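You operate a simulated robot arm through the tools that you are given. There is no shell and no other tool. Be economical: measure what you need, move in short steps, check, and stop when the job is done.

You run a simulated two-armed robot. Do the job below in one go: nothing can be reset, and whatever is moved stays where it is left.

## Task
Wipe up the spill on the worktop with the pink cloth and put it back.

The check looks at the end state, three seconds after you hand in, the way a careful person would. Anything else that was tipped, shoved, dropped, spilled or broken makes it a failure. Flat cloth is picked up by pressing the open fingertips on it (5 to 10 N) and closing them slowly along it; thin cloth reads only 2 to 8 mm in the jaws.

## Robot
Two 7-joint arms with two-finger parallel grippers on one trunk, on a base that drives. Base frame: it is fixed to the floor where the robot stands at the start and does not move with it; the origin is under the middle of the robot, x ahead of it, y to its left, z up; the surface under the hand at the start is at about z = 90. Readings come in cm, rad, newtons and seconds.
The left shoulder is at the start at [11, 16.9, 146.1], the right one opposite. With the tool pointing down near the work surface each hand reaches from about 44 to 74 cm from the robot's upright axis, wherever it stands, measured 20 degrees to its own side. Payload 1.57 kg a hand.
Tool frame (each hand has its own): the origin (TCP) lies between the finger pads and is the grasp point; the fingertips stand 3 cm ahead of it; z points along the fingers, y is the line along which they close. Largest opening 8 cm; finger width 1.7, thickness 1.2; the body of the gripper, 4 by 8.2 cm, starts 8 cm behind the TCP.
Orientation is that of the tool frame in the base frame, as [roll, pitch, yaw] about the fixed x, y, z axes, in that order (R = Rz(yaw) Ry(pitch) Rx(roll)). With the fingers straight down and closing along the base's y, the tool's x points along the base's -x, its y along +y and its z along -z.

## Interface
- The arms move only by the tool jog_arm. It takes "left_plan", "right_plan" or both (then of equal length, played together; a hand with none holds still); each is a list of rows, each a list of 3 entries, a list of its own where there are three numbers: the closure, from 0 (fully open) to 1 (shut), then the shift along the tool's x, y, z in units of 300 mm (1.0 is 300 mm), then the turn, a rotation vector about the tool's x, y, z in units of 90 degrees (1.0 is 90 degrees). In form: [[jaw, [dx, dy, dz], [rx, ry, rz]], ...]. A call has 1 to 10 rows; each row is the pose to reach, as a shift and turn from the pose commanded when the call began, along the tool's axes at that moment. A call with a number of a shift or a turn outside -1 to 1 is refused whole. A row lasts 0.2 s, in which the tool goes at most 5 cm and 0.15 rad; a call with a longer step from one row to the next is refused whole, and so is a gripper value outside its range. A pose out of reach is approached as far as the arm can. The call stops where the force on the tool passes 40 N (or 10 N more than at its start, if that is more) or the arm is blocked; 0.2 s more then pass. Each finger travels about 7.2 cm/s and halts on what it meets, pressing with about 26 N; the grip force reading is that of the motor and also rises with nothing between the fingers. The clock runs only during rows and for 0.2 s after the last one: add rows that repeat a pose to give the fingers time. It gives the time, the measured TCP pose, the force on the tool (base axes), the opening and the grip force at its end, in the units of the frame above (readings bear some noise), with the torque about the TCP (base axes, N m) and any sound that the robot's microphone picked up, and new pictures: "show" is both (left out), scene, wrist or none (wrist: the cameras of the hands that moved).
- Cameras (640 x 400 px; columns grow to the right, rows downward): "scene" is now at [15.78, -0.72, 164.52]; the picture's right is [-0.11, -0.99, 0.00], its down [-0.75, 0.08, -0.66] and it looks along [0.66, -0.07, -0.75] (base axes); focal length 284 px, centre (320, 200). "left" rides on the left gripper at [7.2, 0.7, -12.2] in its tool frame; the picture's right is [-0.09, 1.00, 0.00], its down [-0.84, -0.08, -0.54] and it looks along [-0.54, -0.05, 0.84] (tool axes); focal length 238 px, centre (320, 200). "right" rides on the right gripper at [7.2, -0.7, -12.2] in its tool frame; the picture's right is [0.09, 1.00, 0.00], its down [-0.84, 0.08, -0.54] and it looks along [-0.54, 0.05, 0.84] (tool axes); focal length 238 px, centre (320, 200). There is no depth. A picture from a camera that has moved, and an enlarged one, comes with that camera's place and axes in the base frame and with its lens.
- lift_body(by): slides the trunk up (or, below 0, down) by that many cm; the arms and the scene camera ride with it, the base frame stays. It gives what a move gives, with no picture.
- roll_base(legs): drives the robot by 1 to 6 legs, each [ahead, left, turn to the left] in cm, cm and rad, along the robot's own axes; the way and the turn of a leg run together, so that a leg with both is an arc; at most 150 cm and 3.142 rad a leg. The arms and the cameras ride along, it lands a little off, and it stops where it bumps. It gives what a move gives, and a new picture of the scene camera.
- turn_head(pan, tilt): turns the head with the scene camera to pan (to the left, within 1.501 rad either way) and tilt (down, from -0.506 to 1.204), counted from straight ahead of the robot. It gives what a move gives, and a new picture of the scene camera.
- inspect(camera, box): a new picture of the part [left, top, right, bottom] of that camera's present view, enlarged. It takes no simulated time.
- job_done(): hands the job in; it is judged then, once.

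Work in short steps. Places have to be worked out from the pictures, the camera data and where the tool is seen: move nearer, look again, correct. Check each grasp and each placing, and mend what went wrong. You have 120 turns and 260 pictures in all, those below and enlarged ones among them. Open the grippers and draw the arms clear of the work before you hand the job in, unless the task says otherwise; then end with one line.

The tools are called after "Emit:" as name(argument=value, ...) on one line, values as JSON. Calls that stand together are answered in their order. jog_arm: Moves the arms, as the interface text tells. Its arguments: {"type":"object","properties":{"left_plan":{"type":"array","items":{"type":"array"}},"right_plan":{"type":"array","items":{"type":"array"}},"show":{"type":"string","enum":["both","scene","wrist","none"]}},"required":[]} The other tools are called the same way: lift_body (by) slides the trunk up or down; roll_base (legs) drives the base; turn_head (pan, tilt) turns the head that bears the scene camera; inspect (camera, box) takes an enlarged picture of a part of a camera's view; job_done () hands the job in.

At the start:

```text
time_s: 0.0
left_ee_pos: [65.86, 30.35, 110.02]
left_tcp_rot: [3.141, 0.0, -3.139]
left_force: [-0.1, 0.1, -0.9]
left_torque: [0.01, -0.02, 0.0]
left_finger_gap: 8.0
left_grasp_force: 0.2
right_ee_pos: [65.82, -27.53, 109.94]
right_tcp_rot: [-3.14, 0.001, 3.141]
right_force: [-0.6, -0.2, 0.1]
right_torque: [-0.01, -0.03, 0.0]
right_finger_gap: 8.0
right_grasp_force: 0.0
trunk travel left (down, up): [-77.5, 11.5]
robot x, y, heading: [-0.23, 0.28, -0.001]
head pan, tilt: [-0.108, 0.852]
```

scene: 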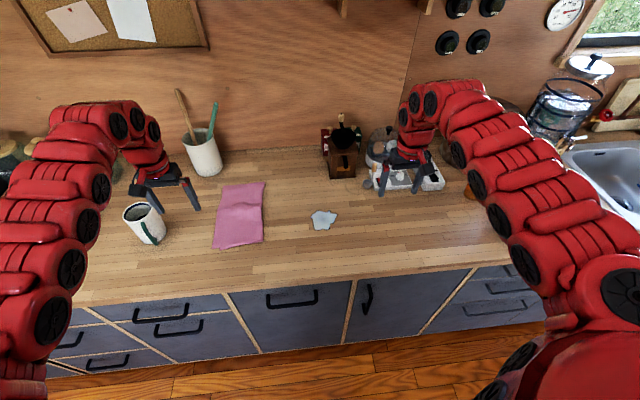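
right: 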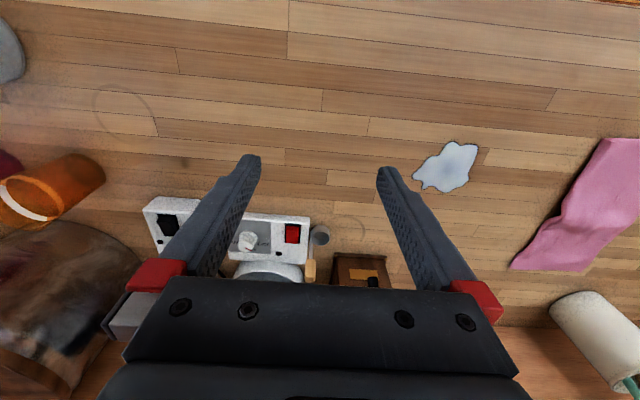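
left: 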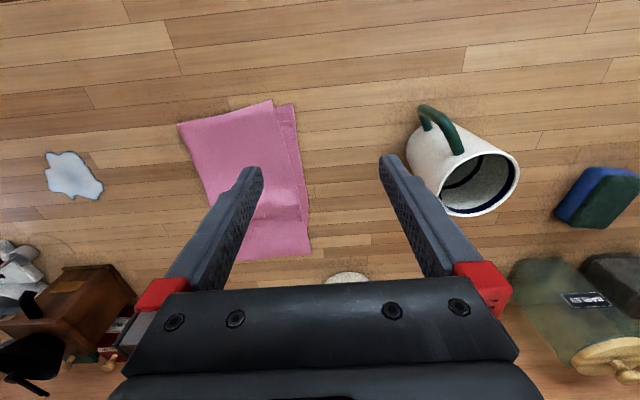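

The pink cloth lies at about x 66–93, y 11–27 and the spill at about [72, -8]. I'll enlarge both before touching anything.

Emit:
inspect(camera="scene", box=[110, 150, 370, 270])

Emit:
inspect(camera="left", box=[20, 60, 420, 310])

```text
2.46 times, centred on (240, 210) of scene
camera zoom: at [15.78, -0.72, 164.52], right [-0.11, -0.99, 0.0], down [-0.75, 0.08, -0.66], along [0.66, -0.07, -0.75], focal length 699 px, centre (517, 175)
```

zoom: 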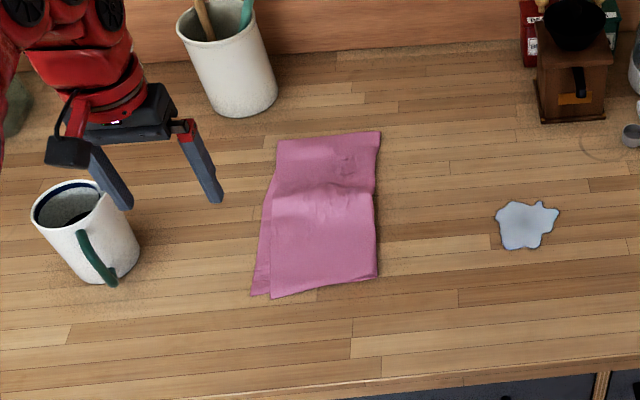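

```text
1.60 times, centred on (220, 185) of left
camera zoom: at [58.65, 31.0, 122.2], right [0.09, 1.0, 0.0], down [0.84, -0.08, 0.54], along [0.54, -0.05, -0.84], focal length 381 px, centre (480, 224)
```

zoom: 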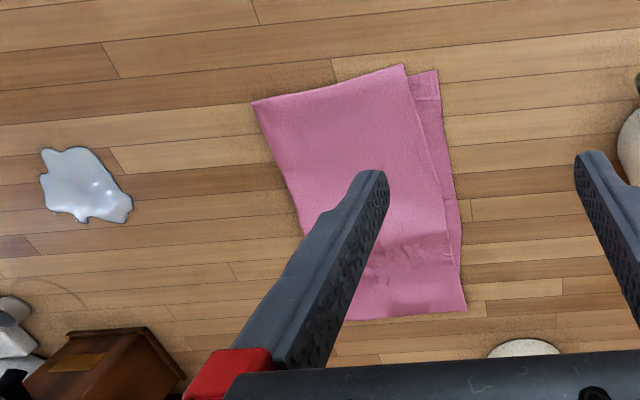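

Spill at about [72, -8] and the surface at about z 90, and two views agree. To bring both places into the left arm's reach I'll drive a bit right and ahead. First I lift and draw back the right hand so it clears the appliances.

Emit:
jog_arm(right_plan=[[0, [0.08, 0, -0.12], [0, 0, 0]], [0, [0.16, 0, -0.24], [0, 0, 0]], [0, [0.24, 0, -0.36], [0, 0, 0]], [0, [0.32, 0, -0.48], [0, 0, 0]], [0, [0.32, 0, -0.48], [0, 0, 0]]], show="none")

Emit:
turn_head(pan=0.0, tilt=1.2)

```text
time_s: 1.2
left_ee_pos: [66.02, 30.26, 109.78]
left_tcp_rot: [3.141, -0.001, -3.139]
left_force: [0.2, 0.8, 0.6]
left_torque: [-0.02, 0.03, -0.01]
left_finger_gap: 8.01
left_grasp_force: 0.0
right_ee_pos: [61.18, -28.01, 119.41]
right_tcp_rot: [3.141, -0.002, 3.141]
right_force: [0.3, -0.2, -0.9]
right_torque: [-0.01, 0.02, 0.02]
right_finger_gap: 8.01
right_grasp_force: 0.1
right hand out of reach, approached as far as the arm can: row 2, 3, 4, 5
trunk travel left (down, up): [-77.5, 11.5]
robot x, y, heading: [0.2, 0.05, 0.001]
head pan, tilt: [-0.108, 0.852]
```

```text
time_s: 2.0
left_ee_pos: [65.84, 30.17, 110.0]
left_tcp_rot: [-3.141, 0.0, -3.14]
left_force: [0.1, 0.3, -0.3]
left_torque: [0.03, -0.03, 0.02]
left_finger_gap: 8.0
left_grasp_force: 0.0
right_ee_pos: [60.98, -27.9, 119.5]
right_tcp_rot: [3.141, 0.001, -3.14]
right_force: [0.1, 1.1, -0.6]
right_torque: [-0.02, -0.01, 0.0]
right_finger_gap: 8.0
right_grasp_force: 0.0
trunk travel left (down, up): [-77.5, 11.5]
robot x, y, heading: [0.05, -0.39, -0.003]
head pan, tilt: [0.0, 1.201]
camera scene: at [13.55, 0.11, 162.17], right [0.0, -1.0, 0.0], down [-0.93, 0.0, -0.36], along [0.36, 0.0, -0.93], focal length 284 px, centre (320, 200)
```

scene: 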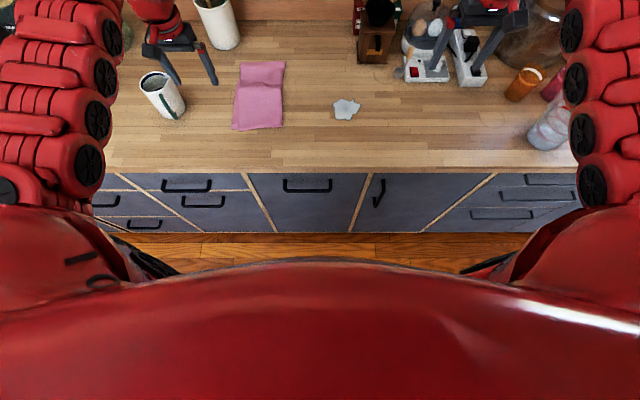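

The way ahead is clear, and there is a visible gap between the body and the cabinets. I'll drive 16 cm right, then 8 cm ahead.

Emit:
roll_base(legs=[[0, -16, 0], [8, 0, 0]])

```text
time_s: 4.1
left_ee_pos: [73.49, 14.5, 110.08]
left_tcp_rot: [3.141, 0.0, -3.14]
left_force: [-0.4, 0.6, -0.6]
left_torque: [0.01, -0.01, -0.04]
left_finger_gap: 8.03
left_grasp_force: 0.2
right_ee_pos: [68.82, -43.77, 119.5]
right_tcp_rot: [3.141, 0.001, -3.139]
right_force: [0.3, 0.6, -0.5]
right_torque: [0.0, 0.01, -0.03]
right_finger_gap: 8.01
right_grasp_force: 0.0
trunk travel left (down, up): [-77.5, 11.5]
robot x, y, heading: [7.94, -15.63, 0.002]
head pan, tilt: [0.0, 1.201]
camera scene: at [21.35, -15.79, 162.18], right [0.0, -1.0, 0.0], down [-0.93, 0.0, -0.36], along [0.36, 0.0, -0.93], focal length 284 px, centre (320, 200)
```

scene: 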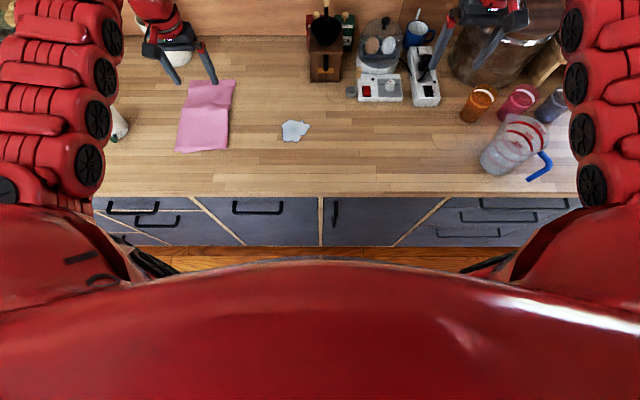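

The base landed well. The cloth spans x 65–91, y 11.5–26.5. I'll hover the left hand over its middle at about (74, 18.8) with the jaws half closed, so only a small fold is gathered.

Emit:
jog_arm(left_plan=[[0.2, [0, 0.07, 0], [0, 0, 0]], [0.4, [0, 0.143, 0.06], [0, 0, 0]], [0.4, [0, 0.143, 0.18], [0, 0, 0]], [0.4, [0, 0.143, 0.3], [0, 0, 0]], [0.4, [0, 0.143, 0.42], [0, 0, 0]], [0.4, [0, 0.143, 0.467], [0, 0, 0]], [0.4, [0, 0.143, 0.467], [0, 0, 0]]])

```text
time_s: 5.7
left_ee_pos: [73.79, 18.8, 95.96]
left_tcp_rot: [-3.141, 0.0, -3.139]
left_force: [0.1, 0.3, 0.1]
left_torque: [0.02, -0.01, 0.01]
left_finger_gap: 4.81
left_grasp_force: 0.1
right_ee_pos: [69.01, -43.68, 119.44]
right_tcp_rot: [-3.14, -0.001, -3.14]
right_force: [0.2, 0.8, 1.0]
right_torque: [0.02, 0.01, 0.01]
right_finger_gap: 7.98
right_grasp_force: 0.1
trunk travel left (down, up): [-77.5, 11.5]
robot x, y, heading: [8.12, -15.76, 0.002]
head pan, tilt: [0.0, 1.201]
camera scene: at [21.45, -15.72, 162.17], right [0.0, -1.0, 0.0], down [-0.93, 0.0, -0.36], along [0.36, 0.0, -0.93], focal length 284 px, centre (320, 200)
camera left: at [66.52, 19.48, 108.29], right [0.09, 1.0, 0.0], down [0.84, -0.07, 0.54], along [0.54, -0.05, -0.84], focal length 238 px, centre (320, 200)
```

scene: 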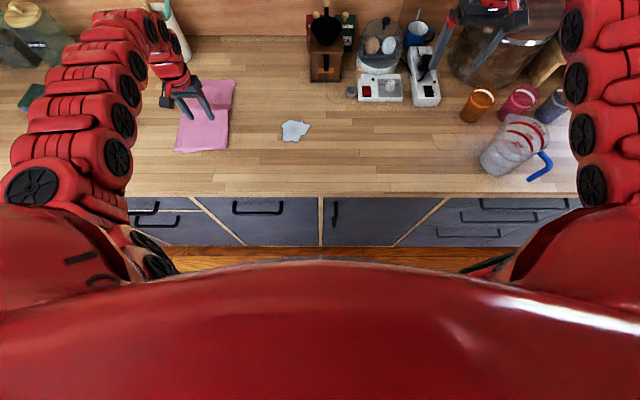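
left: 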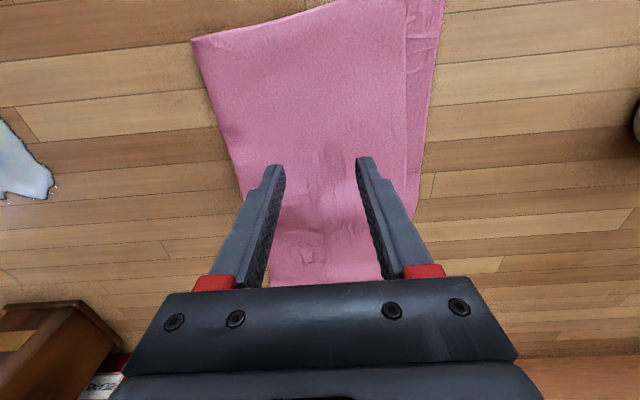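

The fingers are centred over the cloth. I'll descend until light contact.

Emit:
jog_arm(left_plan=[[0.4, [0, 0, 0.03], [0, 0, 0]], [0.4, [0, 0, 0.05], [0, 0, 0]], [0.4, [0, 0, 0.067], [0, 0, 0]], [0.4, [0, 0, 0.067], [0, 0, 0]]], show="none")

```text
time_s: 6.7
left_ee_pos: [73.75, 18.82, 93.85]
left_tcp_rot: [-3.141, 0.0, -3.138]
left_force: [0.5, -0.1, 0.0]
left_torque: [-0.02, 0.0, 0.01]
left_finger_gap: 4.82
left_grasp_force: 0.2
right_ee_pos: [69.02, -43.67, 119.38]
right_tcp_rot: [-3.141, 0.0, -3.14]
right_force: [-0.1, -1.1, -0.3]
right_torque: [0.0, -0.05, -0.02]
right_finger_gap: 7.99
right_grasp_force: 0.0
trunk travel left (down, up): [-77.5, 11.5]
robot x, y, heading: [8.01, -16.14, 0.0]
head pan, tilt: [0.0, 1.201]
```

No contact yet at tip height 90.85, so I go down 4 mm more.

Emit:
jog_arm(left_plan=[[0.4, [0, 0, 0.007], [0, 0, 0]], [0.4, [0, 0, 0.014], [0, 0, 0]], [0.4, [0, 0, 0.014], [0, 0, 0]]], show="none")

```text
time_s: 7.5
left_ee_pos: [73.73, 18.72, 93.57]
left_tcp_rot: [3.141, 0.0, -3.137]
left_force: [0.0, 0.1, 0.2]
left_torque: [0.04, 0.02, -0.01]
left_finger_gap: 4.79
left_grasp_force: 0.1
right_ee_pos: [68.87, -43.69, 119.45]
right_tcp_rot: [3.141, 0.001, -3.141]
right_force: [0.4, 0.6, 0.2]
right_torque: [-0.01, 0.01, 0.0]
right_finger_gap: 7.95
right_grasp_force: 0.1
trunk travel left (down, up): [-77.5, 11.5]
robot x, y, heading: [7.66, -15.86, 0.006]
head pan, tilt: [0.0, 1.201]
```

Still no force, so another 3 mm.

Emit:
jog_arm(left_plan=[[0.4, [0, 0, 0.005], [0, 0, 0]], [0.4, [0, 0, 0.01], [0, 0, 0]], [0.4, [0, 0, 0.01], [0, 0, 0]]], show="none")

```text
time_s: 8.3
left_ee_pos: [73.73, 18.68, 93.3]
left_tcp_rot: [-3.14, -0.001, -3.138]
left_force: [-1.3, -0.5, 0.3]
left_torque: [0.01, 0.0, 0.01]
left_finger_gap: 4.79
left_grasp_force: 0.1
right_ee_pos: [69.02, -43.79, 119.54]
right_tcp_rot: [3.14, 0.0, -3.14]
right_force: [-0.2, 0.5, -0.4]
right_torque: [0.02, 0.03, -0.04]
right_finger_gap: 8.02
right_grasp_force: 0.1
trunk travel left (down, up): [-77.5, 11.5]
robot x, y, heading: [7.93, -15.79, 0.006]
head pan, tilt: [0.0, 1.201]
```

Still nothing, so 3 mm more.

Emit:
jog_arm(left_plan=[[0.4, [0, 0, 0.005], [0, 0, 0]], [0.4, [0, 0, 0.01], [0, 0, 0]], [0.4, [0, 0, 0.01], [0, 0, 0]]], show="wrist")

```text
time_s: 9.1
left_ee_pos: [73.7, 18.8, 93.19]
left_tcp_rot: [3.14, 0.006, -3.138]
left_force: [4.3, 1.0, 17.9]
left_torque: [-0.22, -0.08, 0.07]
left_finger_gap: 4.77
left_grasp_force: 0.0
right_ee_pos: [68.73, -43.9, 119.61]
right_tcp_rot: [3.139, 0.003, -3.141]
right_force: [0.2, 0.2, -0.4]
right_torque: [-0.03, -0.02, -0.02]
right_finger_gap: 7.98
right_grasp_force: 0.0
trunk travel left (down, up): [-77.5, 11.5]
robot x, y, heading: [8.06, -15.76, 0.006]
head pan, tilt: [0.0, 1.201]
camera left: at [66.43, 19.45, 105.37], right [0.09, 1.0, 0.0], down [0.83, -0.08, 0.55], along [0.54, -0.05, -0.84], focal length 238 px, centre (320, 200)
```

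left: 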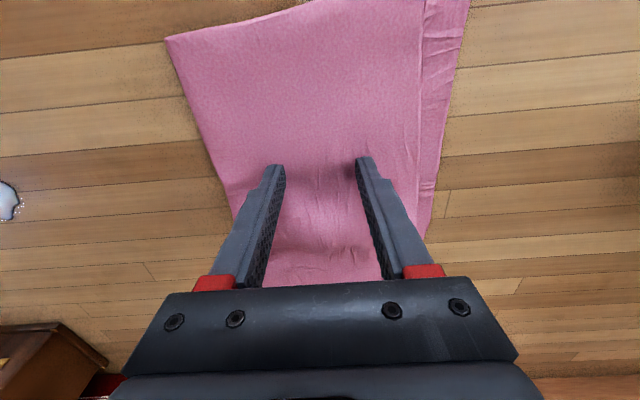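

Contact, 18 N is too much. I back off about 1 mm and close slowly.

Emit:
jog_arm(left_plan=[[0.4, [0, 0, -0.003], [0, 0, 0]], [0.47, [0, 0, -0.003], [0, 0, 0]], [0.54, [0, 0, -0.003], [0, 0, 0]], [0.61, [0, 0, -0.003], [0, 0, 0]], [0.68, [0, 0, -0.003], [0, 0, 0]], [0.75, [0, 0, -0.003], [0, 0, 0]], [0.82, [0, 0, -0.003], [0, 0, 0]], [0.9, [0, 0, -0.003], [0, 0, 0]], [1, [0, 0, -0.003], [0, 0, 0]], [1, [0, 0, -0.003], [0, 0, 0]]], show="wrist")

```text
time_s: 11.3
left_ee_pos: [73.58, 18.81, 93.18]
left_tcp_rot: [-3.141, 0.0, -3.137]
left_force: [-1.0, 1.4, 12.0]
left_torque: [0.03, 0.05, -0.01]
left_finger_gap: 0.33
left_grasp_force: 24.2
right_ee_pos: [68.76, -43.85, 119.42]
right_tcp_rot: [3.14, 0.003, -3.139]
right_force: [0.4, 0.0, -0.4]
right_torque: [0.0, -0.01, 0.03]
right_finger_gap: 8.02
right_grasp_force: 0.1
trunk travel left (down, up): [-77.5, 11.5]
robot x, y, heading: [7.93, -15.5, 0.007]
head pan, tilt: [0.0, 1.201]
camera left: at [66.35, 19.48, 105.4], right [0.09, 1.0, 0.0], down [0.84, -0.07, 0.54], along [0.54, -0.05, -0.84], focal length 238 px, centre (320, 200)
```

left: 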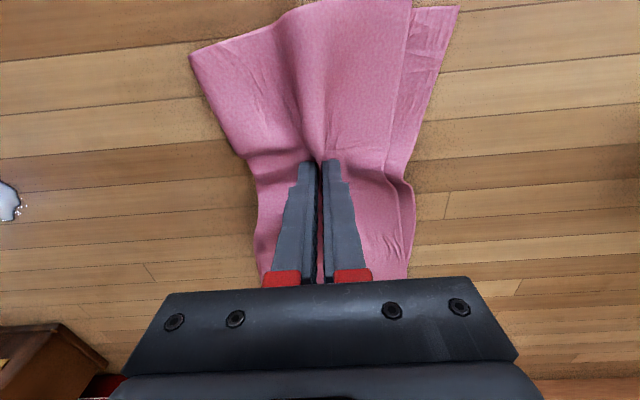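

Cloth pinched (3.3 mm). I'll drag it toward the spill with the tips about 6 mm up, halfway first.

Emit:
jog_arm(left_plan=[[1, [0, 0, -0.02], [0, 0, 0]], [1, [0, -0.08, -0.02], [0, 0, 0]], [1, [0, -0.16, -0.02], [0, 0, 0]], [1, [0, -0.24, -0.02], [0, 0, 0]], [1, [0, -0.32, -0.02], [0, 0, 0]], [1, [0, -0.4, -0.02], [0, 0, 0]], [1, [0, -0.4, -0.02], [0, 0, 0]]])

```text
time_s: 12.9
left_ee_pos: [73.62, 6.78, 93.71]
left_tcp_rot: [-3.141, 0.002, -3.138]
left_force: [0.9, -0.2, 0.5]
left_torque: [-0.02, 0.01, 0.01]
left_finger_gap: 0.3
left_grasp_force: 24.4
right_ee_pos: [68.97, -43.7, 119.49]
right_tcp_rot: [3.141, 0.0, -3.14]
right_force: [0.0, 0.1, 0.4]
right_torque: [0.0, 0.01, -0.03]
right_finger_gap: 7.99
right_grasp_force: 0.0
trunk travel left (down, up): [-77.5, 11.5]
robot x, y, heading: [8.02, -15.98, 0.001]
head pan, tilt: [0.0, 1.201]
camera scene: at [21.49, -15.68, 162.16], right [0.0, -1.0, 0.0], down [-0.93, 0.0, -0.36], along [0.36, 0.0, -0.93], focal length 284 px, centre (320, 200)
camera left: at [66.47, 7.56, 105.95], right [0.09, 1.0, 0.0], down [0.84, -0.07, 0.54], along [0.54, -0.05, -0.84], focal length 238 px, centre (320, 200)
```

scene: 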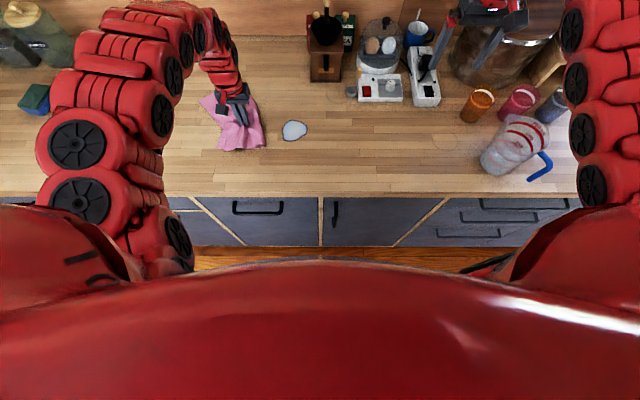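
left: 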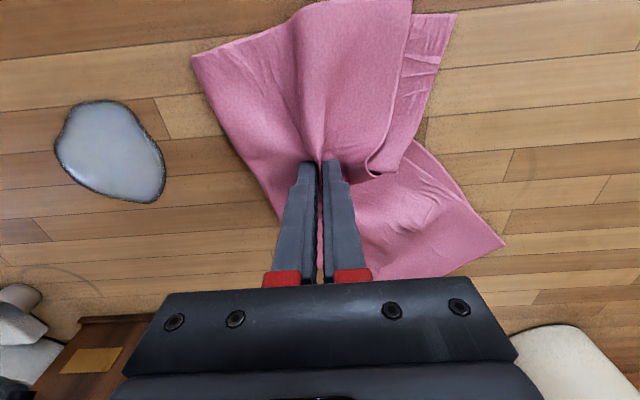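

The cloth follows well. I'll continue to about y=-3 and press lightly, then sweep over the spill.

Emit:
jog_arm(left_plan=[[1, [0, -0.1, 0], [0, 0, 0]], [1, [0, -0.18, 0.01], [0, 0, 0]], [1, [0, -0.26, 0.019], [0, 0, 0]], [1, [0, -0.34, 0.019], [0, 0, 0]], [1, [0, -0.42, 0.019], [0, 0, 0]], [1, [0, -0.5, 0.019], [0, 0, 0]], [1, [0, -0.58, 0.019], [0, 0, 0]], [1, [0, -0.58, 0.019], [0, 0, 0]]])

```text
time_s: 14.7
left_ee_pos: [73.71, -10.51, 93.28]
left_tcp_rot: [-3.139, 0.006, -3.137]
left_force: [3.2, 4.7, 17.4]
left_torque: [0.18, -0.05, -0.02]
left_finger_gap: 0.33
left_grasp_force: 24.1
right_ee_pos: [68.86, -43.72, 119.66]
right_tcp_rot: [-3.141, 0.002, -3.14]
right_force: [-0.6, 0.7, 0.3]
right_torque: [-0.03, -0.02, -0.01]
right_finger_gap: 7.99
right_grasp_force: 0.1
trunk travel left (down, up): [-77.5, 11.5]
robot x, y, heading: [7.96, -15.99, -0.001]
head pan, tilt: [0.0, 1.201]
camera scene: at [21.32, -15.61, 162.19], right [0.0, -1.0, 0.0], down [-0.93, 0.0, -0.36], along [0.36, 0.0, -0.93], focal length 284 px, centre (320, 200)
camera left: at [66.44, -9.81, 105.4], right [0.09, 1.0, 0.0], down [0.83, -0.07, 0.55], along [0.54, -0.05, -0.84], focal length 238 px, centre (320, 200)
```

scene: 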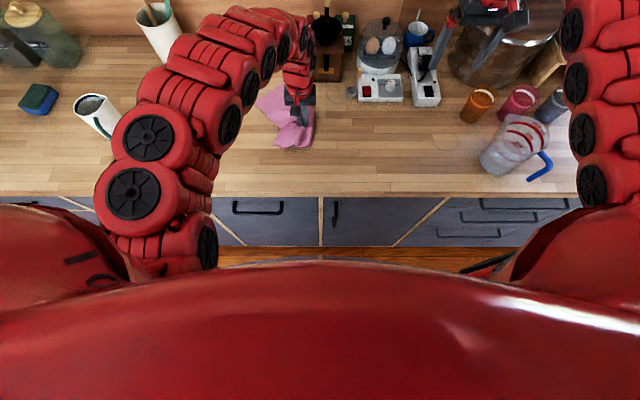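
left: 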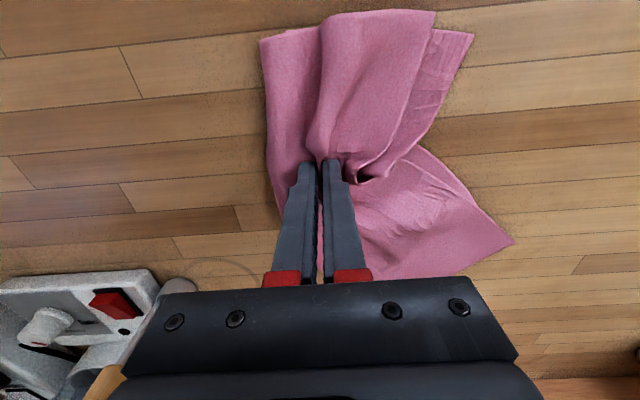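

The cloth now covers the spill with 17 N of pressure. I'll scrub over the spill area with slightly less pressure.

Emit:
jog_arm(left_plan=[[1, [0.07, 0, -0.002], [0, 0, 0]], [1, [0.07, 0.08, -0.002], [0, 0, 0]], [1, [0.07, 0.17, -0.002], [0, 0, 0]], [1, [0.14, 0.17, -0.002], [0, 0, 0]], [1, [0.14, 0.09, -0.002], [0, 0, 0]], [1, [0.14, 0, -0.002], [0, 0, 0]], [1, [0.04, 0, -0.002], [0, 0, 0]], [1, [-0.05, 0.03, -0.002], [0, 0, 0]], [1, [-0.05, 0.12, -0.002], [0, 0, 0]], [1, [0, 0.2, -0.002], [0, 0, 0]]])

```text
time_s: 15.7
left_ee_pos: [70.62, -5.45, 93.24]
left_tcp_rot: [3.139, 0.012, -3.137]
left_force: [-1.3, 4.3, 9.5]
left_torque: [0.13, 0.05, 0.04]
left_finger_gap: 0.33
left_grasp_force: 24.3
left hand out of reach, approached as far as the arm can: row 4
right_ee_pos: [68.89, -43.66, 119.46]
right_tcp_rot: [3.141, 0.0, -3.141]
right_force: [-0.6, -0.5, 0.3]
right_torque: [0.0, -0.02, -0.01]
right_finger_gap: 8.02
right_grasp_force: 0.0
trunk travel left (down, up): [-77.5, 11.5]
robot x, y, heading: [7.97, -16.04, -0.0]
head pan, tilt: [0.0, 1.201]
stopped in row 5 (left hand): the force on the tool passed its limit at 42 N (the readings are from after the stop); the commanded pose is now the measured one
camera scene: at [21.41, -15.77, 162.14], right [0.0, -1.0, 0.0], down [-0.93, 0.0, -0.36], along [0.36, 0.0, -0.93], focal length 284 px, centre (320, 200)
camera left: at [63.27, -4.67, 105.34], right [0.09, 1.0, 0.0], down [0.83, -0.07, 0.55], along [0.55, -0.05, -0.83], focal length 238 px, centre (320, 200)
```

scene: 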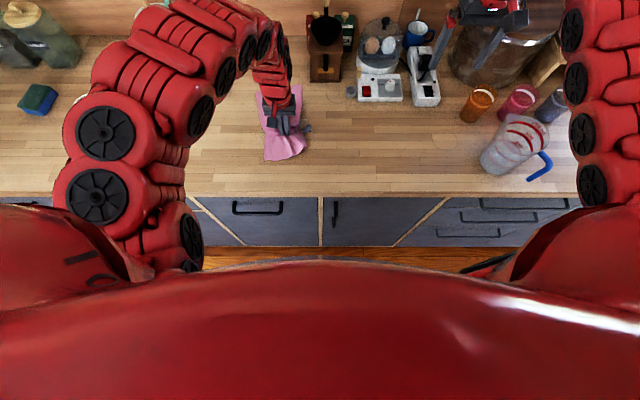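
left: 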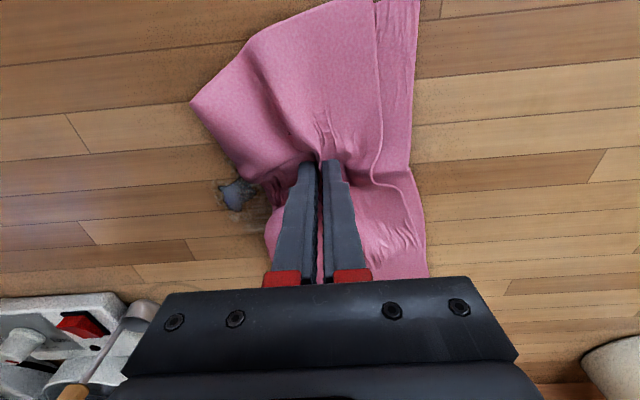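

Most is wiped. A leftover smear sits at about [72, -12]. I sweep back over it from x≈73, y -5 → -15, in smaller steps.

Emit:
jog_arm(left_plan=[[1, [-0.05, 0, -0.002], [0, 0, 0]], [1, [-0.07, -0.06, -0.002], [0, 0, 0]], [1, [-0.07, -0.13, -0.002], [0, 0, 0]], [1, [-0.07, -0.2, -0.002], [0, 0, 0]], [1, [-0.07, -0.27, -0.002], [0, 0, 0]], [1, [-0.07, -0.33, -0.002], [0, 0, 0]], [1, [-0.03, -0.33, -0.002], [0, 0, 0]], [1, [-0.03, -0.27, -0.002], [0, 0, 0]], [1, [-0.03, -0.2, -0.002], [0, 0, 0]], [1, [-0.03, -0.13, -0.002], [0, 0, 0]]])

```text
time_s: 17.9
left_ee_pos: [71.52, -9.27, 93.24]
left_tcp_rot: [3.14, 0.01, -3.138]
left_force: [1.1, -2.7, 3.2]
left_torque: [-0.08, -0.02, 0.04]
left_finger_gap: 0.3
left_grasp_force: 24.6
right_ee_pos: [68.93, -43.76, 119.56]
right_tcp_rot: [-3.142, 0.002, -3.14]
right_force: [0.0, -0.7, 0.5]
right_torque: [0.03, -0.01, 0.01]
right_finger_gap: 8.0
right_grasp_force: 0.0
trunk travel left (down, up): [-77.5, 11.5]
robot x, y, heading: [7.77, -15.75, 0.002]
head pan, tilt: [0.0, 1.201]
camera scene: at [21.44, -15.77, 162.17], right [0.0, -1.0, 0.0], down [-0.93, 0.0, -0.36], along [0.36, 0.0, -0.93], focal length 284 px, centre (320, 200)
camera left: at [64.13, -8.64, 105.36], right [0.09, 1.0, 0.0], down [0.83, -0.07, 0.55], along [0.55, -0.05, -0.83], focal length 238 px, centre (320, 200)
```

scene: 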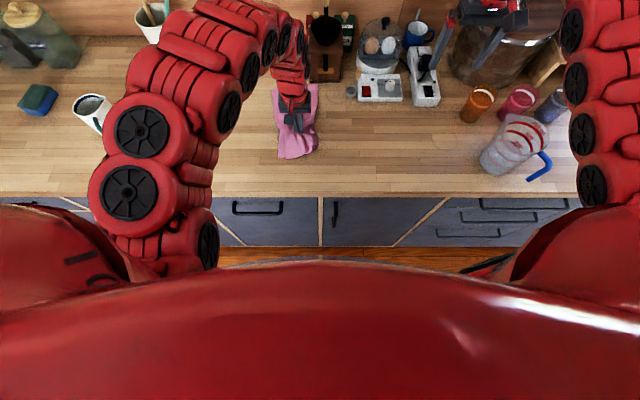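
left: 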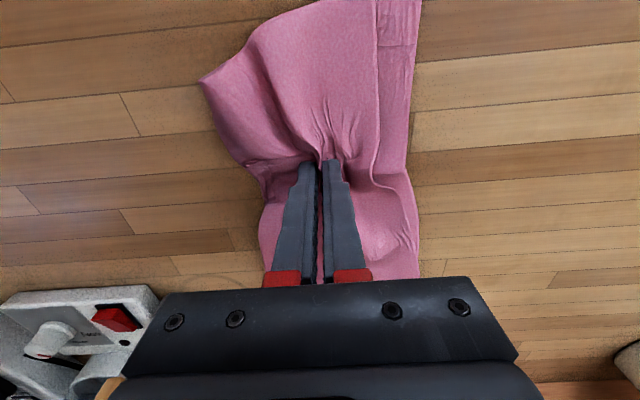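

No smear is visible now. I'll do one more scrub pass, x 71–75.5 and y -13 to -4, then drag off and look.

Emit:
jog_arm(left_plan=[[1, [0, -0.06, 0], [0, 0, 0]], [1, [-0.06, -0.12, 0], [0, 0, 0]], [1, [-0.12, -0.12, 0], [0, 0, 0]], [1, [-0.13, -0.05, 0], [0, 0, 0]], [1, [-0.13, 0.02, 0], [0, 0, 0]], [1, [-0.13, 0.09, 0], [0, 0, 0]], [1, [-0.08, 0.16, 0], [0, 0, 0]], [1, [-0.08, 0.24, 0], [0, 0, 0]], [1, [-0.08, 0.32, -0.01], [0, 0, 0]], [1, [-0.08, 0.4, -0.016], [0, 0, 0]]])

```text
time_s: 20.1
left_ee_pos: [73.94, 2.76, 93.67]
left_tcp_rot: [-3.141, 0.013, -3.139]
left_force: [-0.5, -0.9, 0.5]
left_torque: [-0.03, 0.01, 0.04]
left_finger_gap: 0.31
left_grasp_force: 24.1
right_ee_pos: [69.0, -43.75, 119.68]
right_tcp_rot: [-3.14, 0.0, -3.14]
right_force: [-0.2, 0.2, 0.0]
right_torque: [0.0, -0.02, 0.02]
right_finger_gap: 8.0
right_grasp_force: 0.1
trunk travel left (down, up): [-77.5, 11.5]
robot x, y, heading: [7.75, -15.9, 0.002]
head pan, tilt: [0.0, 1.201]
camera scene: at [21.45, -15.7, 162.17], right [0.0, -1.0, 0.0], down [-0.93, 0.0, -0.36], along [0.36, 0.0, -0.93], focal length 284 px, centre (320, 200)
camera left: at [66.49, 3.54, 105.79], right [0.09, 1.0, 0.0], down [0.83, -0.07, 0.55], along [0.55, -0.05, -0.83], focal length 238 px, centre (320, 200)
```

scene: 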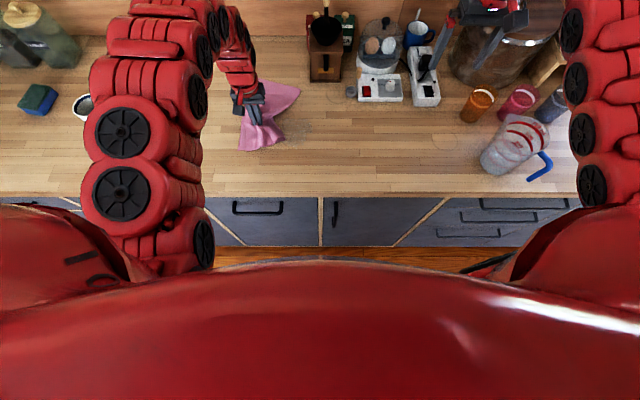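
left: 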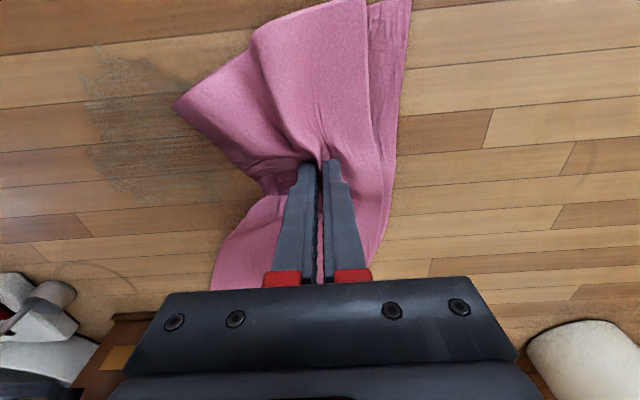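

The liquid is gone but a faint dull patch seems to remain. I'll zoom in on it.

Emit:
inspect(camera="left", box=[40, 20, 280, 220])

Emit:
inspect(camera="scene", box=[220, 70, 380, 180])

```text
2.00 times, centred on (160, 120) of left
camera zoom: at [66.49, 3.54, 105.79], right [0.09, 1.0, 0.0], down [0.83, -0.07, 0.55], along [0.55, -0.05, -0.83], focal length 477 px, centre (640, 360)
```

zoom: 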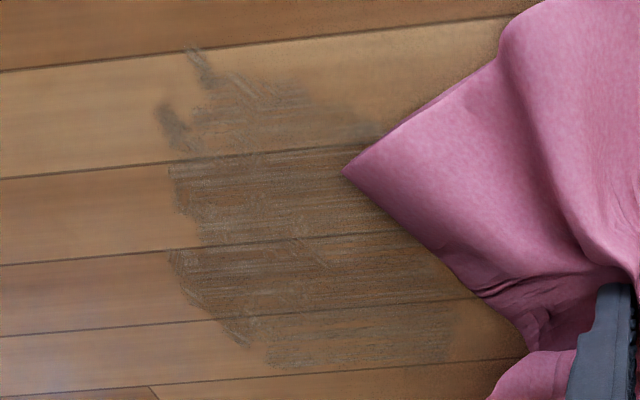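

```text
3.64 times, centred on (300, 125) of scene
camera zoom: at [21.45, -15.7, 162.17], right [0.0, -1.0, 0.0], down [-0.93, 0.0, -0.36], along [0.36, 0.0, -0.93], focal length 1033 px, centre (393, 473)
```

zoom: 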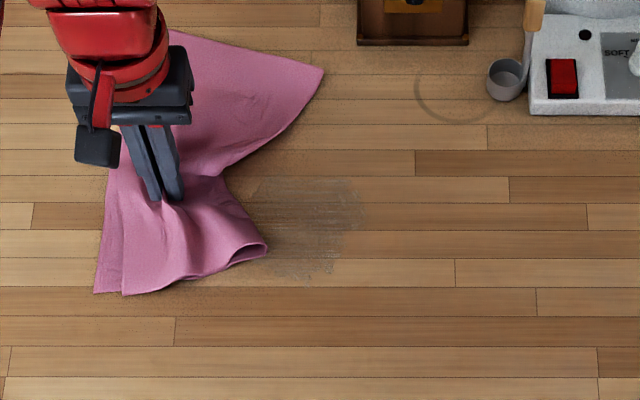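

A thin film remains over about x 65.5–76, y -13.5 to -4. I need close, overlapping strokes, so I start on the far rows (x≈75.5, then 74).

Emit:
jog_arm(left_plan=[[1, [-0.05, -0.09, 0], [0, 0, 0]], [1, [-0.06, -0.18, 0.017], [0, 0, 0]], [1, [-0.06, -0.28, 0.018], [0, 0, 0]], [1, [-0.06, -0.38, 0.018], [0, 0, 0]], [1, [-0.06, -0.48, 0.018], [0, 0, 0]], [1, [-0.06, -0.57, 0.018], [0, 0, 0]], [1, [-0.01, -0.57, 0.018], [0, 0, 0]], [1, [-0.01, -0.47, 0.018], [0, 0, 0]], [1, [-0.01, -0.37, 0.018], [0, 0, 0]], [1, [-0.01, -0.27, 0.018], [0, 0, 0]]], show="none")

```text
time_s: 22.3
left_ee_pos: [74.05, -5.4, 93.28]
left_tcp_rot: [3.14, 0.008, -3.138]
left_force: [-0.8, -2.3, 5.5]
left_torque: [-0.11, 0.02, 0.04]
left_finger_gap: 0.31
left_grasp_force: 24.8
right_ee_pos: [68.96, -43.83, 119.56]
right_tcp_rot: [3.141, -0.002, -3.142]
right_force: [-0.3, 0.7, -0.2]
right_torque: [-0.01, 0.05, 0.01]
right_finger_gap: 7.99
right_grasp_force: 0.1
trunk travel left (down, up): [-77.5, 11.5]
robot x, y, heading: [8.12, -15.88, 0.004]
head pan, tilt: [0.0, 1.201]
```

Force is good (5.5 N). Next rows at x≈72.5 and 71, pressed slightly harder.

Emit:
jog_arm(left_plan=[[1, [0.02, 0.06, 0.003], [0, 0, 0]], [1, [0.05, 0.0, 0.003], [0, 0, 0]], [1, [0.05, -0.1, 0.003], [0, 0, 0]], [1, [0.05, -0.2, 0.003], [0, 0, 0]], [1, [0.05, -0.29, 0.003], [0, 0, 0]], [1, [0.1, -0.29, 0.003], [0, 0, 0]], [1, [0.1, -0.19, 0.003], [0, 0, 0]], [1, [0.1, -0.09, 0.003], [0, 0, 0]], [1, [0.1, 0.01, 0.003], [0, 0, 0]], [1, [0.1, 0.07, 0], [0, 0, 0]]], show="none")

```text
time_s: 24.5
left_ee_pos: [71.09, -3.34, 93.18]
left_tcp_rot: [3.141, 0.011, -3.138]
left_force: [-0.2, -4.8, 11.1]
left_torque: [-0.18, 0.03, 0.04]
left_finger_gap: 0.28
left_grasp_force: 24.4
right_ee_pos: [68.89, -43.72, 119.49]
right_tcp_rot: [-3.141, 0.001, -3.139]
right_force: [0.1, 0.5, 0.0]
right_torque: [-0.01, -0.02, 0.03]
right_finger_gap: 8.01
right_grasp_force: 0.0
trunk travel left (down, up): [-77.5, 11.5]
robot x, y, heading: [7.39, -15.73, 0.003]
head pan, tilt: [0.0, 1.201]
```

Now I lift slightly, slide left off the area, and look.

Emit:
jog_arm(left_plan=[[1, [0, 0.05, -0.02], [0, 0, 0]], [1, [-0.03, 0.15, -0.03], [0, 0, 0]], [1, [-0.06, 0.25, -0.03], [0, 0, 0]], [1, [-0.08, 0.32, -0.03], [0, 0, 0]], [1, [-0.08, 0.32, -0.03], [0, 0, 0]]], show="none")

Emit:
inspect(camera="scene", box=[220, 70, 380, 180])

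Emit:
inspect(camera="left", box=[0, 0, 320, 200])

```text
time_s: 25.7
left_ee_pos: [73.52, 6.38, 93.96]
left_tcp_rot: [3.139, 0.011, -3.138]
left_force: [-1.0, -0.4, 0.5]
left_torque: [0.02, 0.0, -0.03]
left_finger_gap: 0.3
left_grasp_force: 23.9
left hand out of reach, approached as far as the arm can: row 1
right_ee_pos: [68.91, -43.92, 119.38]
right_tcp_rot: [-3.141, 0.001, -3.141]
right_force: [0.2, -0.2, 0.0]
right_torque: [0.02, 0.02, -0.01]
right_finger_gap: 8.02
right_grasp_force: 0.1
trunk travel left (down, up): [-77.5, 11.5]
robot x, y, heading: [7.86, -15.88, 0.001]
head pan, tilt: [0.0, 1.201]
```

```text
3.64 times, centred on (300, 125) of scene
camera zoom: at [21.5, -15.81, 162.17], right [0.0, -1.0, 0.0], down [-0.93, 0.0, -0.36], along [0.36, 0.0, -0.93], focal length 1033 px, centre (393, 473)
```

zoom: 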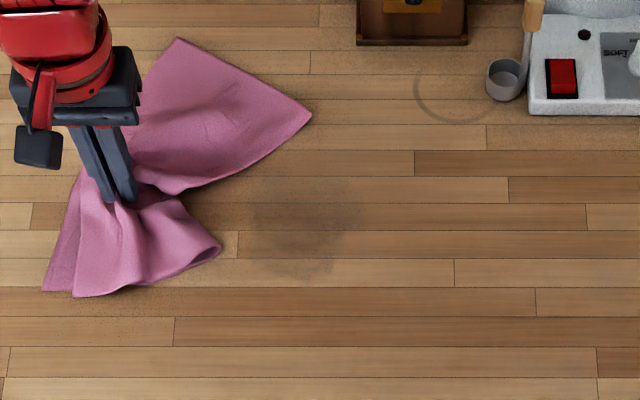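

```text
2.00 times, centred on (160, 100) of left
camera zoom: at [66.1, 7.16, 106.21], right [0.09, 1.0, 0.0], down [0.83, -0.08, 0.55], along [0.55, -0.05, -0.83], focal length 477 px, centre (640, 400)
```

zoom: 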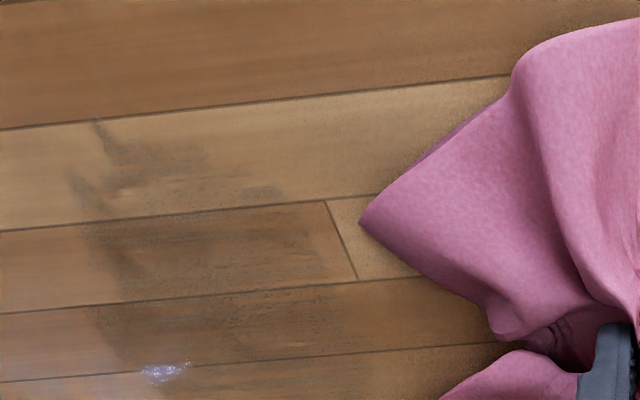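

The film is thinner, mostly x 66–72 now. I back the base 5 cm to reach the near part, with the cloth trailing in the hand.

Emit:
roll_base(legs=[[-5, 0, 0]])

```text
time_s: 26.7
left_ee_pos: [68.79, 6.37, 93.91]
left_tcp_rot: [3.14, 0.008, -3.138]
left_force: [-0.6, -0.2, 1.8]
left_torque: [-0.05, 0.03, 0.0]
left_finger_gap: 0.3
left_grasp_force: 24.1
right_ee_pos: [64.32, -43.81, 119.3]
right_tcp_rot: [3.141, -0.001, -3.14]
right_force: [-0.3, -0.4, 0.6]
right_torque: [0.01, 0.03, -0.01]
right_finger_gap: 8.04
right_grasp_force: 0.0
trunk travel left (down, up): [-77.5, 11.5]
robot x, y, heading: [2.75, -15.88, 0.002]
head pan, tilt: [0.0, 1.201]
camera scene: at [16.96, -15.81, 162.14], right [0.0, -1.0, 0.0], down [-0.93, 0.0, -0.36], along [0.36, 0.0, -0.93], focal length 284 px, centre (320, 200)
```

scene: 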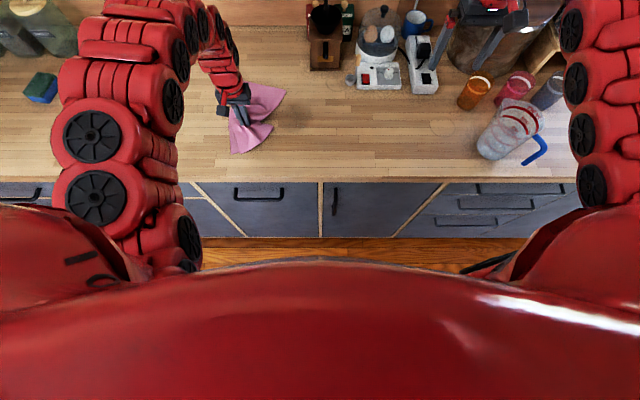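

Now at x 68.8. I slide to the film and stroke at x≈69.5, then 68.

Emit:
jog_arm(left_plan=[[1, [-0.02, -0.12, 0], [0, 0, 0]], [1, [-0.02, -0.24, 0.01], [0, 0, 0]], [1, [-0.02, -0.34, 0.026], [0, 0, 0]], [1, [-0.02, -0.44, 0.026], [0, 0, 0]], [1, [-0.02, -0.54, 0.026], [0, 0, 0]], [1, [-0.02, -0.65, 0.026], [0, 0, 0]], [1, [0.03, -0.65, 0.026], [0, 0, 0]], [1, [0.03, -0.54, 0.026], [0, 0, 0]], [1, [0.03, -0.43, 0.026], [0, 0, 0]], [1, [0.03, -0.33, 0.026], [0, 0, 0]]], show="wrist")

```text
time_s: 28.9
left_ee_pos: [67.4, -3.36, 93.39]
left_tcp_rot: [3.141, 0.007, -3.138]
left_force: [-1.1, -4.5, 12.1]
left_torque: [-0.16, 0.0, 0.0]
left_finger_gap: 0.32
left_grasp_force: 24.5
right_ee_pos: [63.88, -43.79, 119.47]
right_tcp_rot: [3.141, 0.002, -3.139]
right_force: [-0.7, 0.2, -0.6]
right_torque: [-0.02, -0.01, 0.01]
right_finger_gap: 7.99
right_grasp_force: 0.1
trunk travel left (down, up): [-77.5, 11.5]
robot x, y, heading: [3.3, -15.78, -0.003]
head pan, tilt: [0.0, 1.201]
camera left: at [60.1, -2.62, 105.42], right [0.09, 1.0, 0.0], down [0.83, -0.08, 0.55], along [0.55, -0.05, -0.84], focal length 238 px, centre (320, 200)
```

left: 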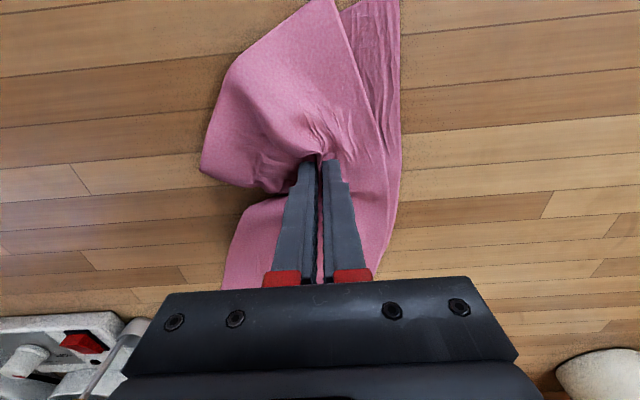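

Good, steady force. Next rows at x≈66 and again 70.5.

Emit:
jog_arm(left_plan=[[1, [0.03, 0, 0], [0, 0, 0]], [1, [0.045, -0.1, 0], [0, 0, 0]], [1, [0.045, -0.2, 0], [0, 0, 0]], [1, [0.045, -0.3, 0], [0, 0, 0]], [1, [-0.04, -0.33, 0], [0, 0, 0]], [1, [-0.11, -0.33, 0], [0, 0, 0]], [1, [-0.11, -0.23, 0], [0, 0, 0]], [1, [-0.11, -0.13, 0], [0, 0, 0]], [1, [-0.11, -0.03, 0], [0, 0, 0]], [1, [-0.11, 0.02, 0], [0, 0, 0]]], show="none")

Emit:
jog_arm(left_plan=[[1, [-0.04, -0.02, 0], [0, 0, 0]], [1, [-0.07, -0.1, 0], [0, 0, 0]], [1, [-0.07, -0.2, 0], [0, 0, 0]], [1, [-0.07, -0.3, 0], [0, 0, 0]], [1, [-0.07, -0.35, 0], [0, 0, 0]], [1, [-0.12, -0.35, 0], [0, 0, 0]], [1, [-0.12, -0.25, 0], [0, 0, 0]], [1, [-0.12, -0.15, 0], [0, 0, 0]], [1, [-0.12, -0.05, 0], [0, 0, 0]], [1, [-0.12, 0.05, 0], [0, 0, 0]]], show="none")

Emit:
jog_arm(left_plan=[[1, [0, 0.05, -0.02], [0, 0, 0]], [1, [0, 0.15, -0.025], [0, 0, 0]], [1, [0, 0.25, -0.025], [0, 0, 0]], [1, [0, 0.35, -0.025], [0, 0, 0]], [1, [0, 0.35, -0.025], [0, 0, 0]]], show="scene")

Emit:
inspect(camera="scene", box=[220, 60, 380, 170])

Emit:
inspect(camera="left", box=[0, 0, 320, 200])

```text
time_s: 31.1
left_ee_pos: [70.97, -2.88, 93.38]
left_tcp_rot: [3.141, 0.011, -3.137]
left_force: [-0.2, -1.8, 0.1]
left_torque: [-0.07, 0.04, -0.01]
left_finger_gap: 0.3
left_grasp_force: 24.3
right_ee_pos: [64.08, -43.77, 119.55]
right_tcp_rot: [-3.14, 0.001, -3.14]
right_force: [-0.5, 0.3, -0.7]
right_torque: [0.0, 0.01, -0.02]
right_finger_gap: 8.01
right_grasp_force: 0.0
trunk travel left (down, up): [-77.5, 11.5]
robot x, y, heading: [2.93, -15.77, 0.003]
head pan, tilt: [0.0, 1.201]
```

```text
time_s: 33.3
left_ee_pos: [74.44, -1.14, 93.31]
left_tcp_rot: [-3.141, 0.013, -3.138]
left_force: [0.3, 0.0, 1.0]
left_torque: [-0.02, 0.03, 0.04]
left_finger_gap: 0.29
left_grasp_force: 24.2
left hand out of reach, approached as far as the arm can: row 5, 6, 7, 8, 9
right_ee_pos: [64.06, -43.7, 119.33]
right_tcp_rot: [3.141, -0.001, -3.139]
right_force: [0.3, -0.5, -0.8]
right_torque: [-0.02, 0.02, 0.02]
right_finger_gap: 7.99
right_grasp_force: 0.1
trunk travel left (down, up): [-77.5, 11.5]
robot x, y, heading: [3.28, -15.89, 0.001]
head pan, tilt: [0.0, 1.201]
```

```text
time_s: 34.5
left_ee_pos: [74.15, 8.9, 94.1]
left_tcp_rot: [3.14, 0.011, -3.138]
left_force: [0.5, 0.6, 0.1]
left_torque: [-0.01, -0.05, 0.0]
left_finger_gap: 0.29
left_grasp_force: 24.2
left hand out of reach, approached as far as the arm can: row 3, 4, 5
right_ee_pos: [64.02, -43.9, 119.46]
right_tcp_rot: [-3.141, 0.0, -3.141]
right_force: [-0.3, 0.7, -0.6]
right_torque: [0.01, 0.02, 0.01]
right_finger_gap: 7.99
right_grasp_force: 0.1
trunk travel left (down, up): [-77.5, 11.5]
robot x, y, heading: [3.3, -15.74, 0.002]
head pan, tilt: [0.0, 1.201]
camera scene: at [16.62, -15.81, 162.16], right [0.0, -1.0, 0.0], down [-0.93, 0.0, -0.36], along [0.36, 0.0, -0.93], focal length 284 px, centre (320, 200)
```

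scene: 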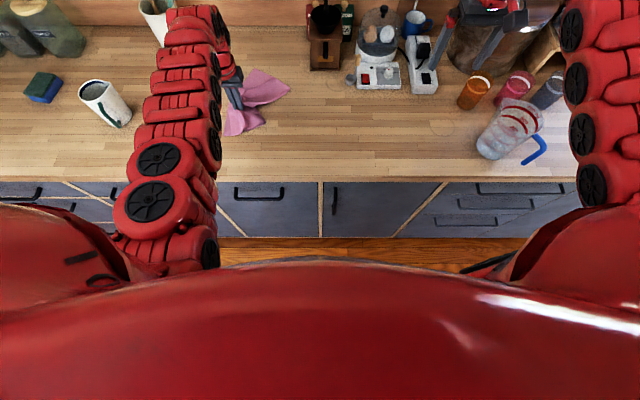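

```text
3.64 times, centred on (300, 115) of scene
camera zoom: at [16.62, -15.81, 162.16], right [0.0, -1.0, 0.0], down [-0.93, 0.0, -0.36], along [0.36, 0.0, -0.93], focal length 1033 px, centre (393, 509)
```

zoom: 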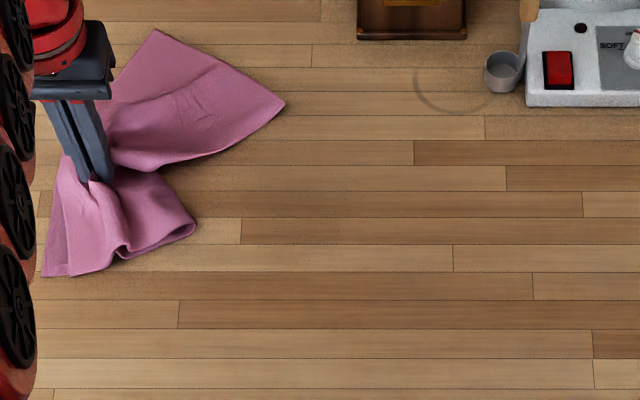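

```text
2.00 times, centred on (160, 100) of left
camera zoom: at [66.75, 9.63, 106.31], right [0.09, 1.0, 0.0], down [0.83, -0.08, 0.55], along [0.55, -0.05, -0.83], focal length 477 px, centre (640, 400)
```

zoom: 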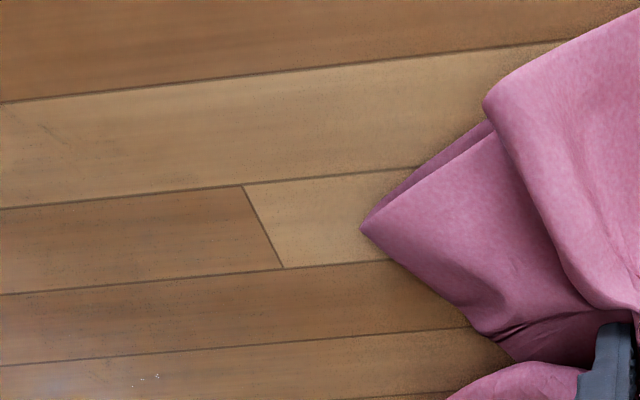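

Nearly clean: only faint specks remain near [66.6, -8] and [74.7, -11]. One more pass over the near one first.

Emit:
jog_arm(left_plan=[[1, [0.06, -0.1, 0], [0, 0, 0]], [1, [0.12, -0.2, 0], [0, 0, 0]], [1, [0.2, -0.3, 0.015], [0, 0, 0]], [1, [0.23, -0.38, 0.028], [0, 0, 0]], [1, [0.23, -0.48, 0.028], [0, 0, 0]], [1, [0.23, -0.58, 0.028], [0, 0, 0]], [1, [0.23, -0.68, 0.028], [0, 0, 0]], [1, [0.27, -0.64, 0.028], [0, 0, 0]], [1, [0.27, -0.54, 0.028], [0, 0, 0]], [1, [0.27, -0.44, 0.028], [0, 0, 0]]], show="none")

Emit:
jog_arm(left_plan=[[1, [0, 0.05, -0.02], [0, 0, 0]], [1, [0, 0.15, -0.02], [0, 0, 0]]], show="none")

Emit:
roll_base(legs=[[6, 0, 0]])

```text
time_s: 36.7
left_ee_pos: [65.9, -4.08, 93.29]
left_tcp_rot: [3.141, 0.011, -3.139]
left_force: [-0.2, 0.2, 1.2]
left_torque: [0.01, 0.0, 0.03]
left_finger_gap: 0.29
left_grasp_force: 23.9
right_ee_pos: [64.05, -43.7, 119.43]
right_tcp_rot: [-3.141, 0.001, -3.139]
right_force: [0.3, 0.3, -0.1]
right_torque: [0.01, 0.0, 0.0]
right_finger_gap: 8.03
right_grasp_force: 0.1
trunk travel left (down, up): [-77.5, 11.5]
robot x, y, heading: [2.87, -15.91, 0.006]
head pan, tilt: [0.0, 1.201]
```

```text
time_s: 37.3
left_ee_pos: [65.96, 0.34, 93.96]
left_tcp_rot: [3.14, 0.009, -3.137]
left_force: [-0.1, -0.4, 0.3]
left_torque: [-0.03, -0.03, -0.03]
left_finger_gap: 0.32
left_grasp_force: 24.1
right_ee_pos: [64.15, -43.78, 119.51]
right_tcp_rot: [3.141, 0.0, -3.139]
right_force: [-0.3, 0.6, 0.2]
right_torque: [-0.03, -0.01, 0.02]
right_finger_gap: 8.02
right_grasp_force: 0.1
trunk travel left (down, up): [-77.5, 11.5]
robot x, y, heading: [3.22, -15.92, -0.003]
head pan, tilt: [0.0, 1.201]
```

```text
time_s: 38.2
left_ee_pos: [71.74, 0.35, 94.1]
left_tcp_rot: [-3.142, 0.013, -3.138]
left_force: [0.3, 0.7, -0.6]
left_torque: [-0.01, 0.02, 0.0]
left_finger_gap: 0.32
left_grasp_force: 24.0
right_ee_pos: [69.85, -43.78, 119.73]
right_tcp_rot: [3.141, 0.0, -3.141]
right_force: [0.3, 0.8, -0.5]
right_torque: [-0.02, -0.01, -0.01]
right_finger_gap: 7.98
right_grasp_force: 0.1
trunk travel left (down, up): [-77.5, 11.5]
robot x, y, heading: [9.22, -15.82, -0.002]
head pan, tilt: [0.0, 1.201]
camera scene: at [22.32, -15.74, 162.19], right [0.0, -1.0, 0.0], down [-0.93, 0.0, -0.36], along [0.36, 0.0, -0.93], focal length 284 px, centre (320, 200)
```

scene: 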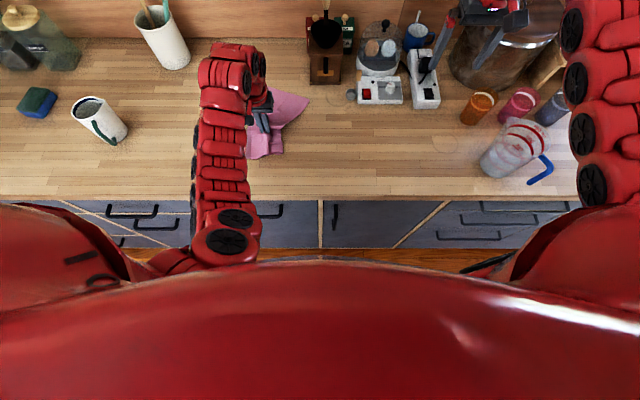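

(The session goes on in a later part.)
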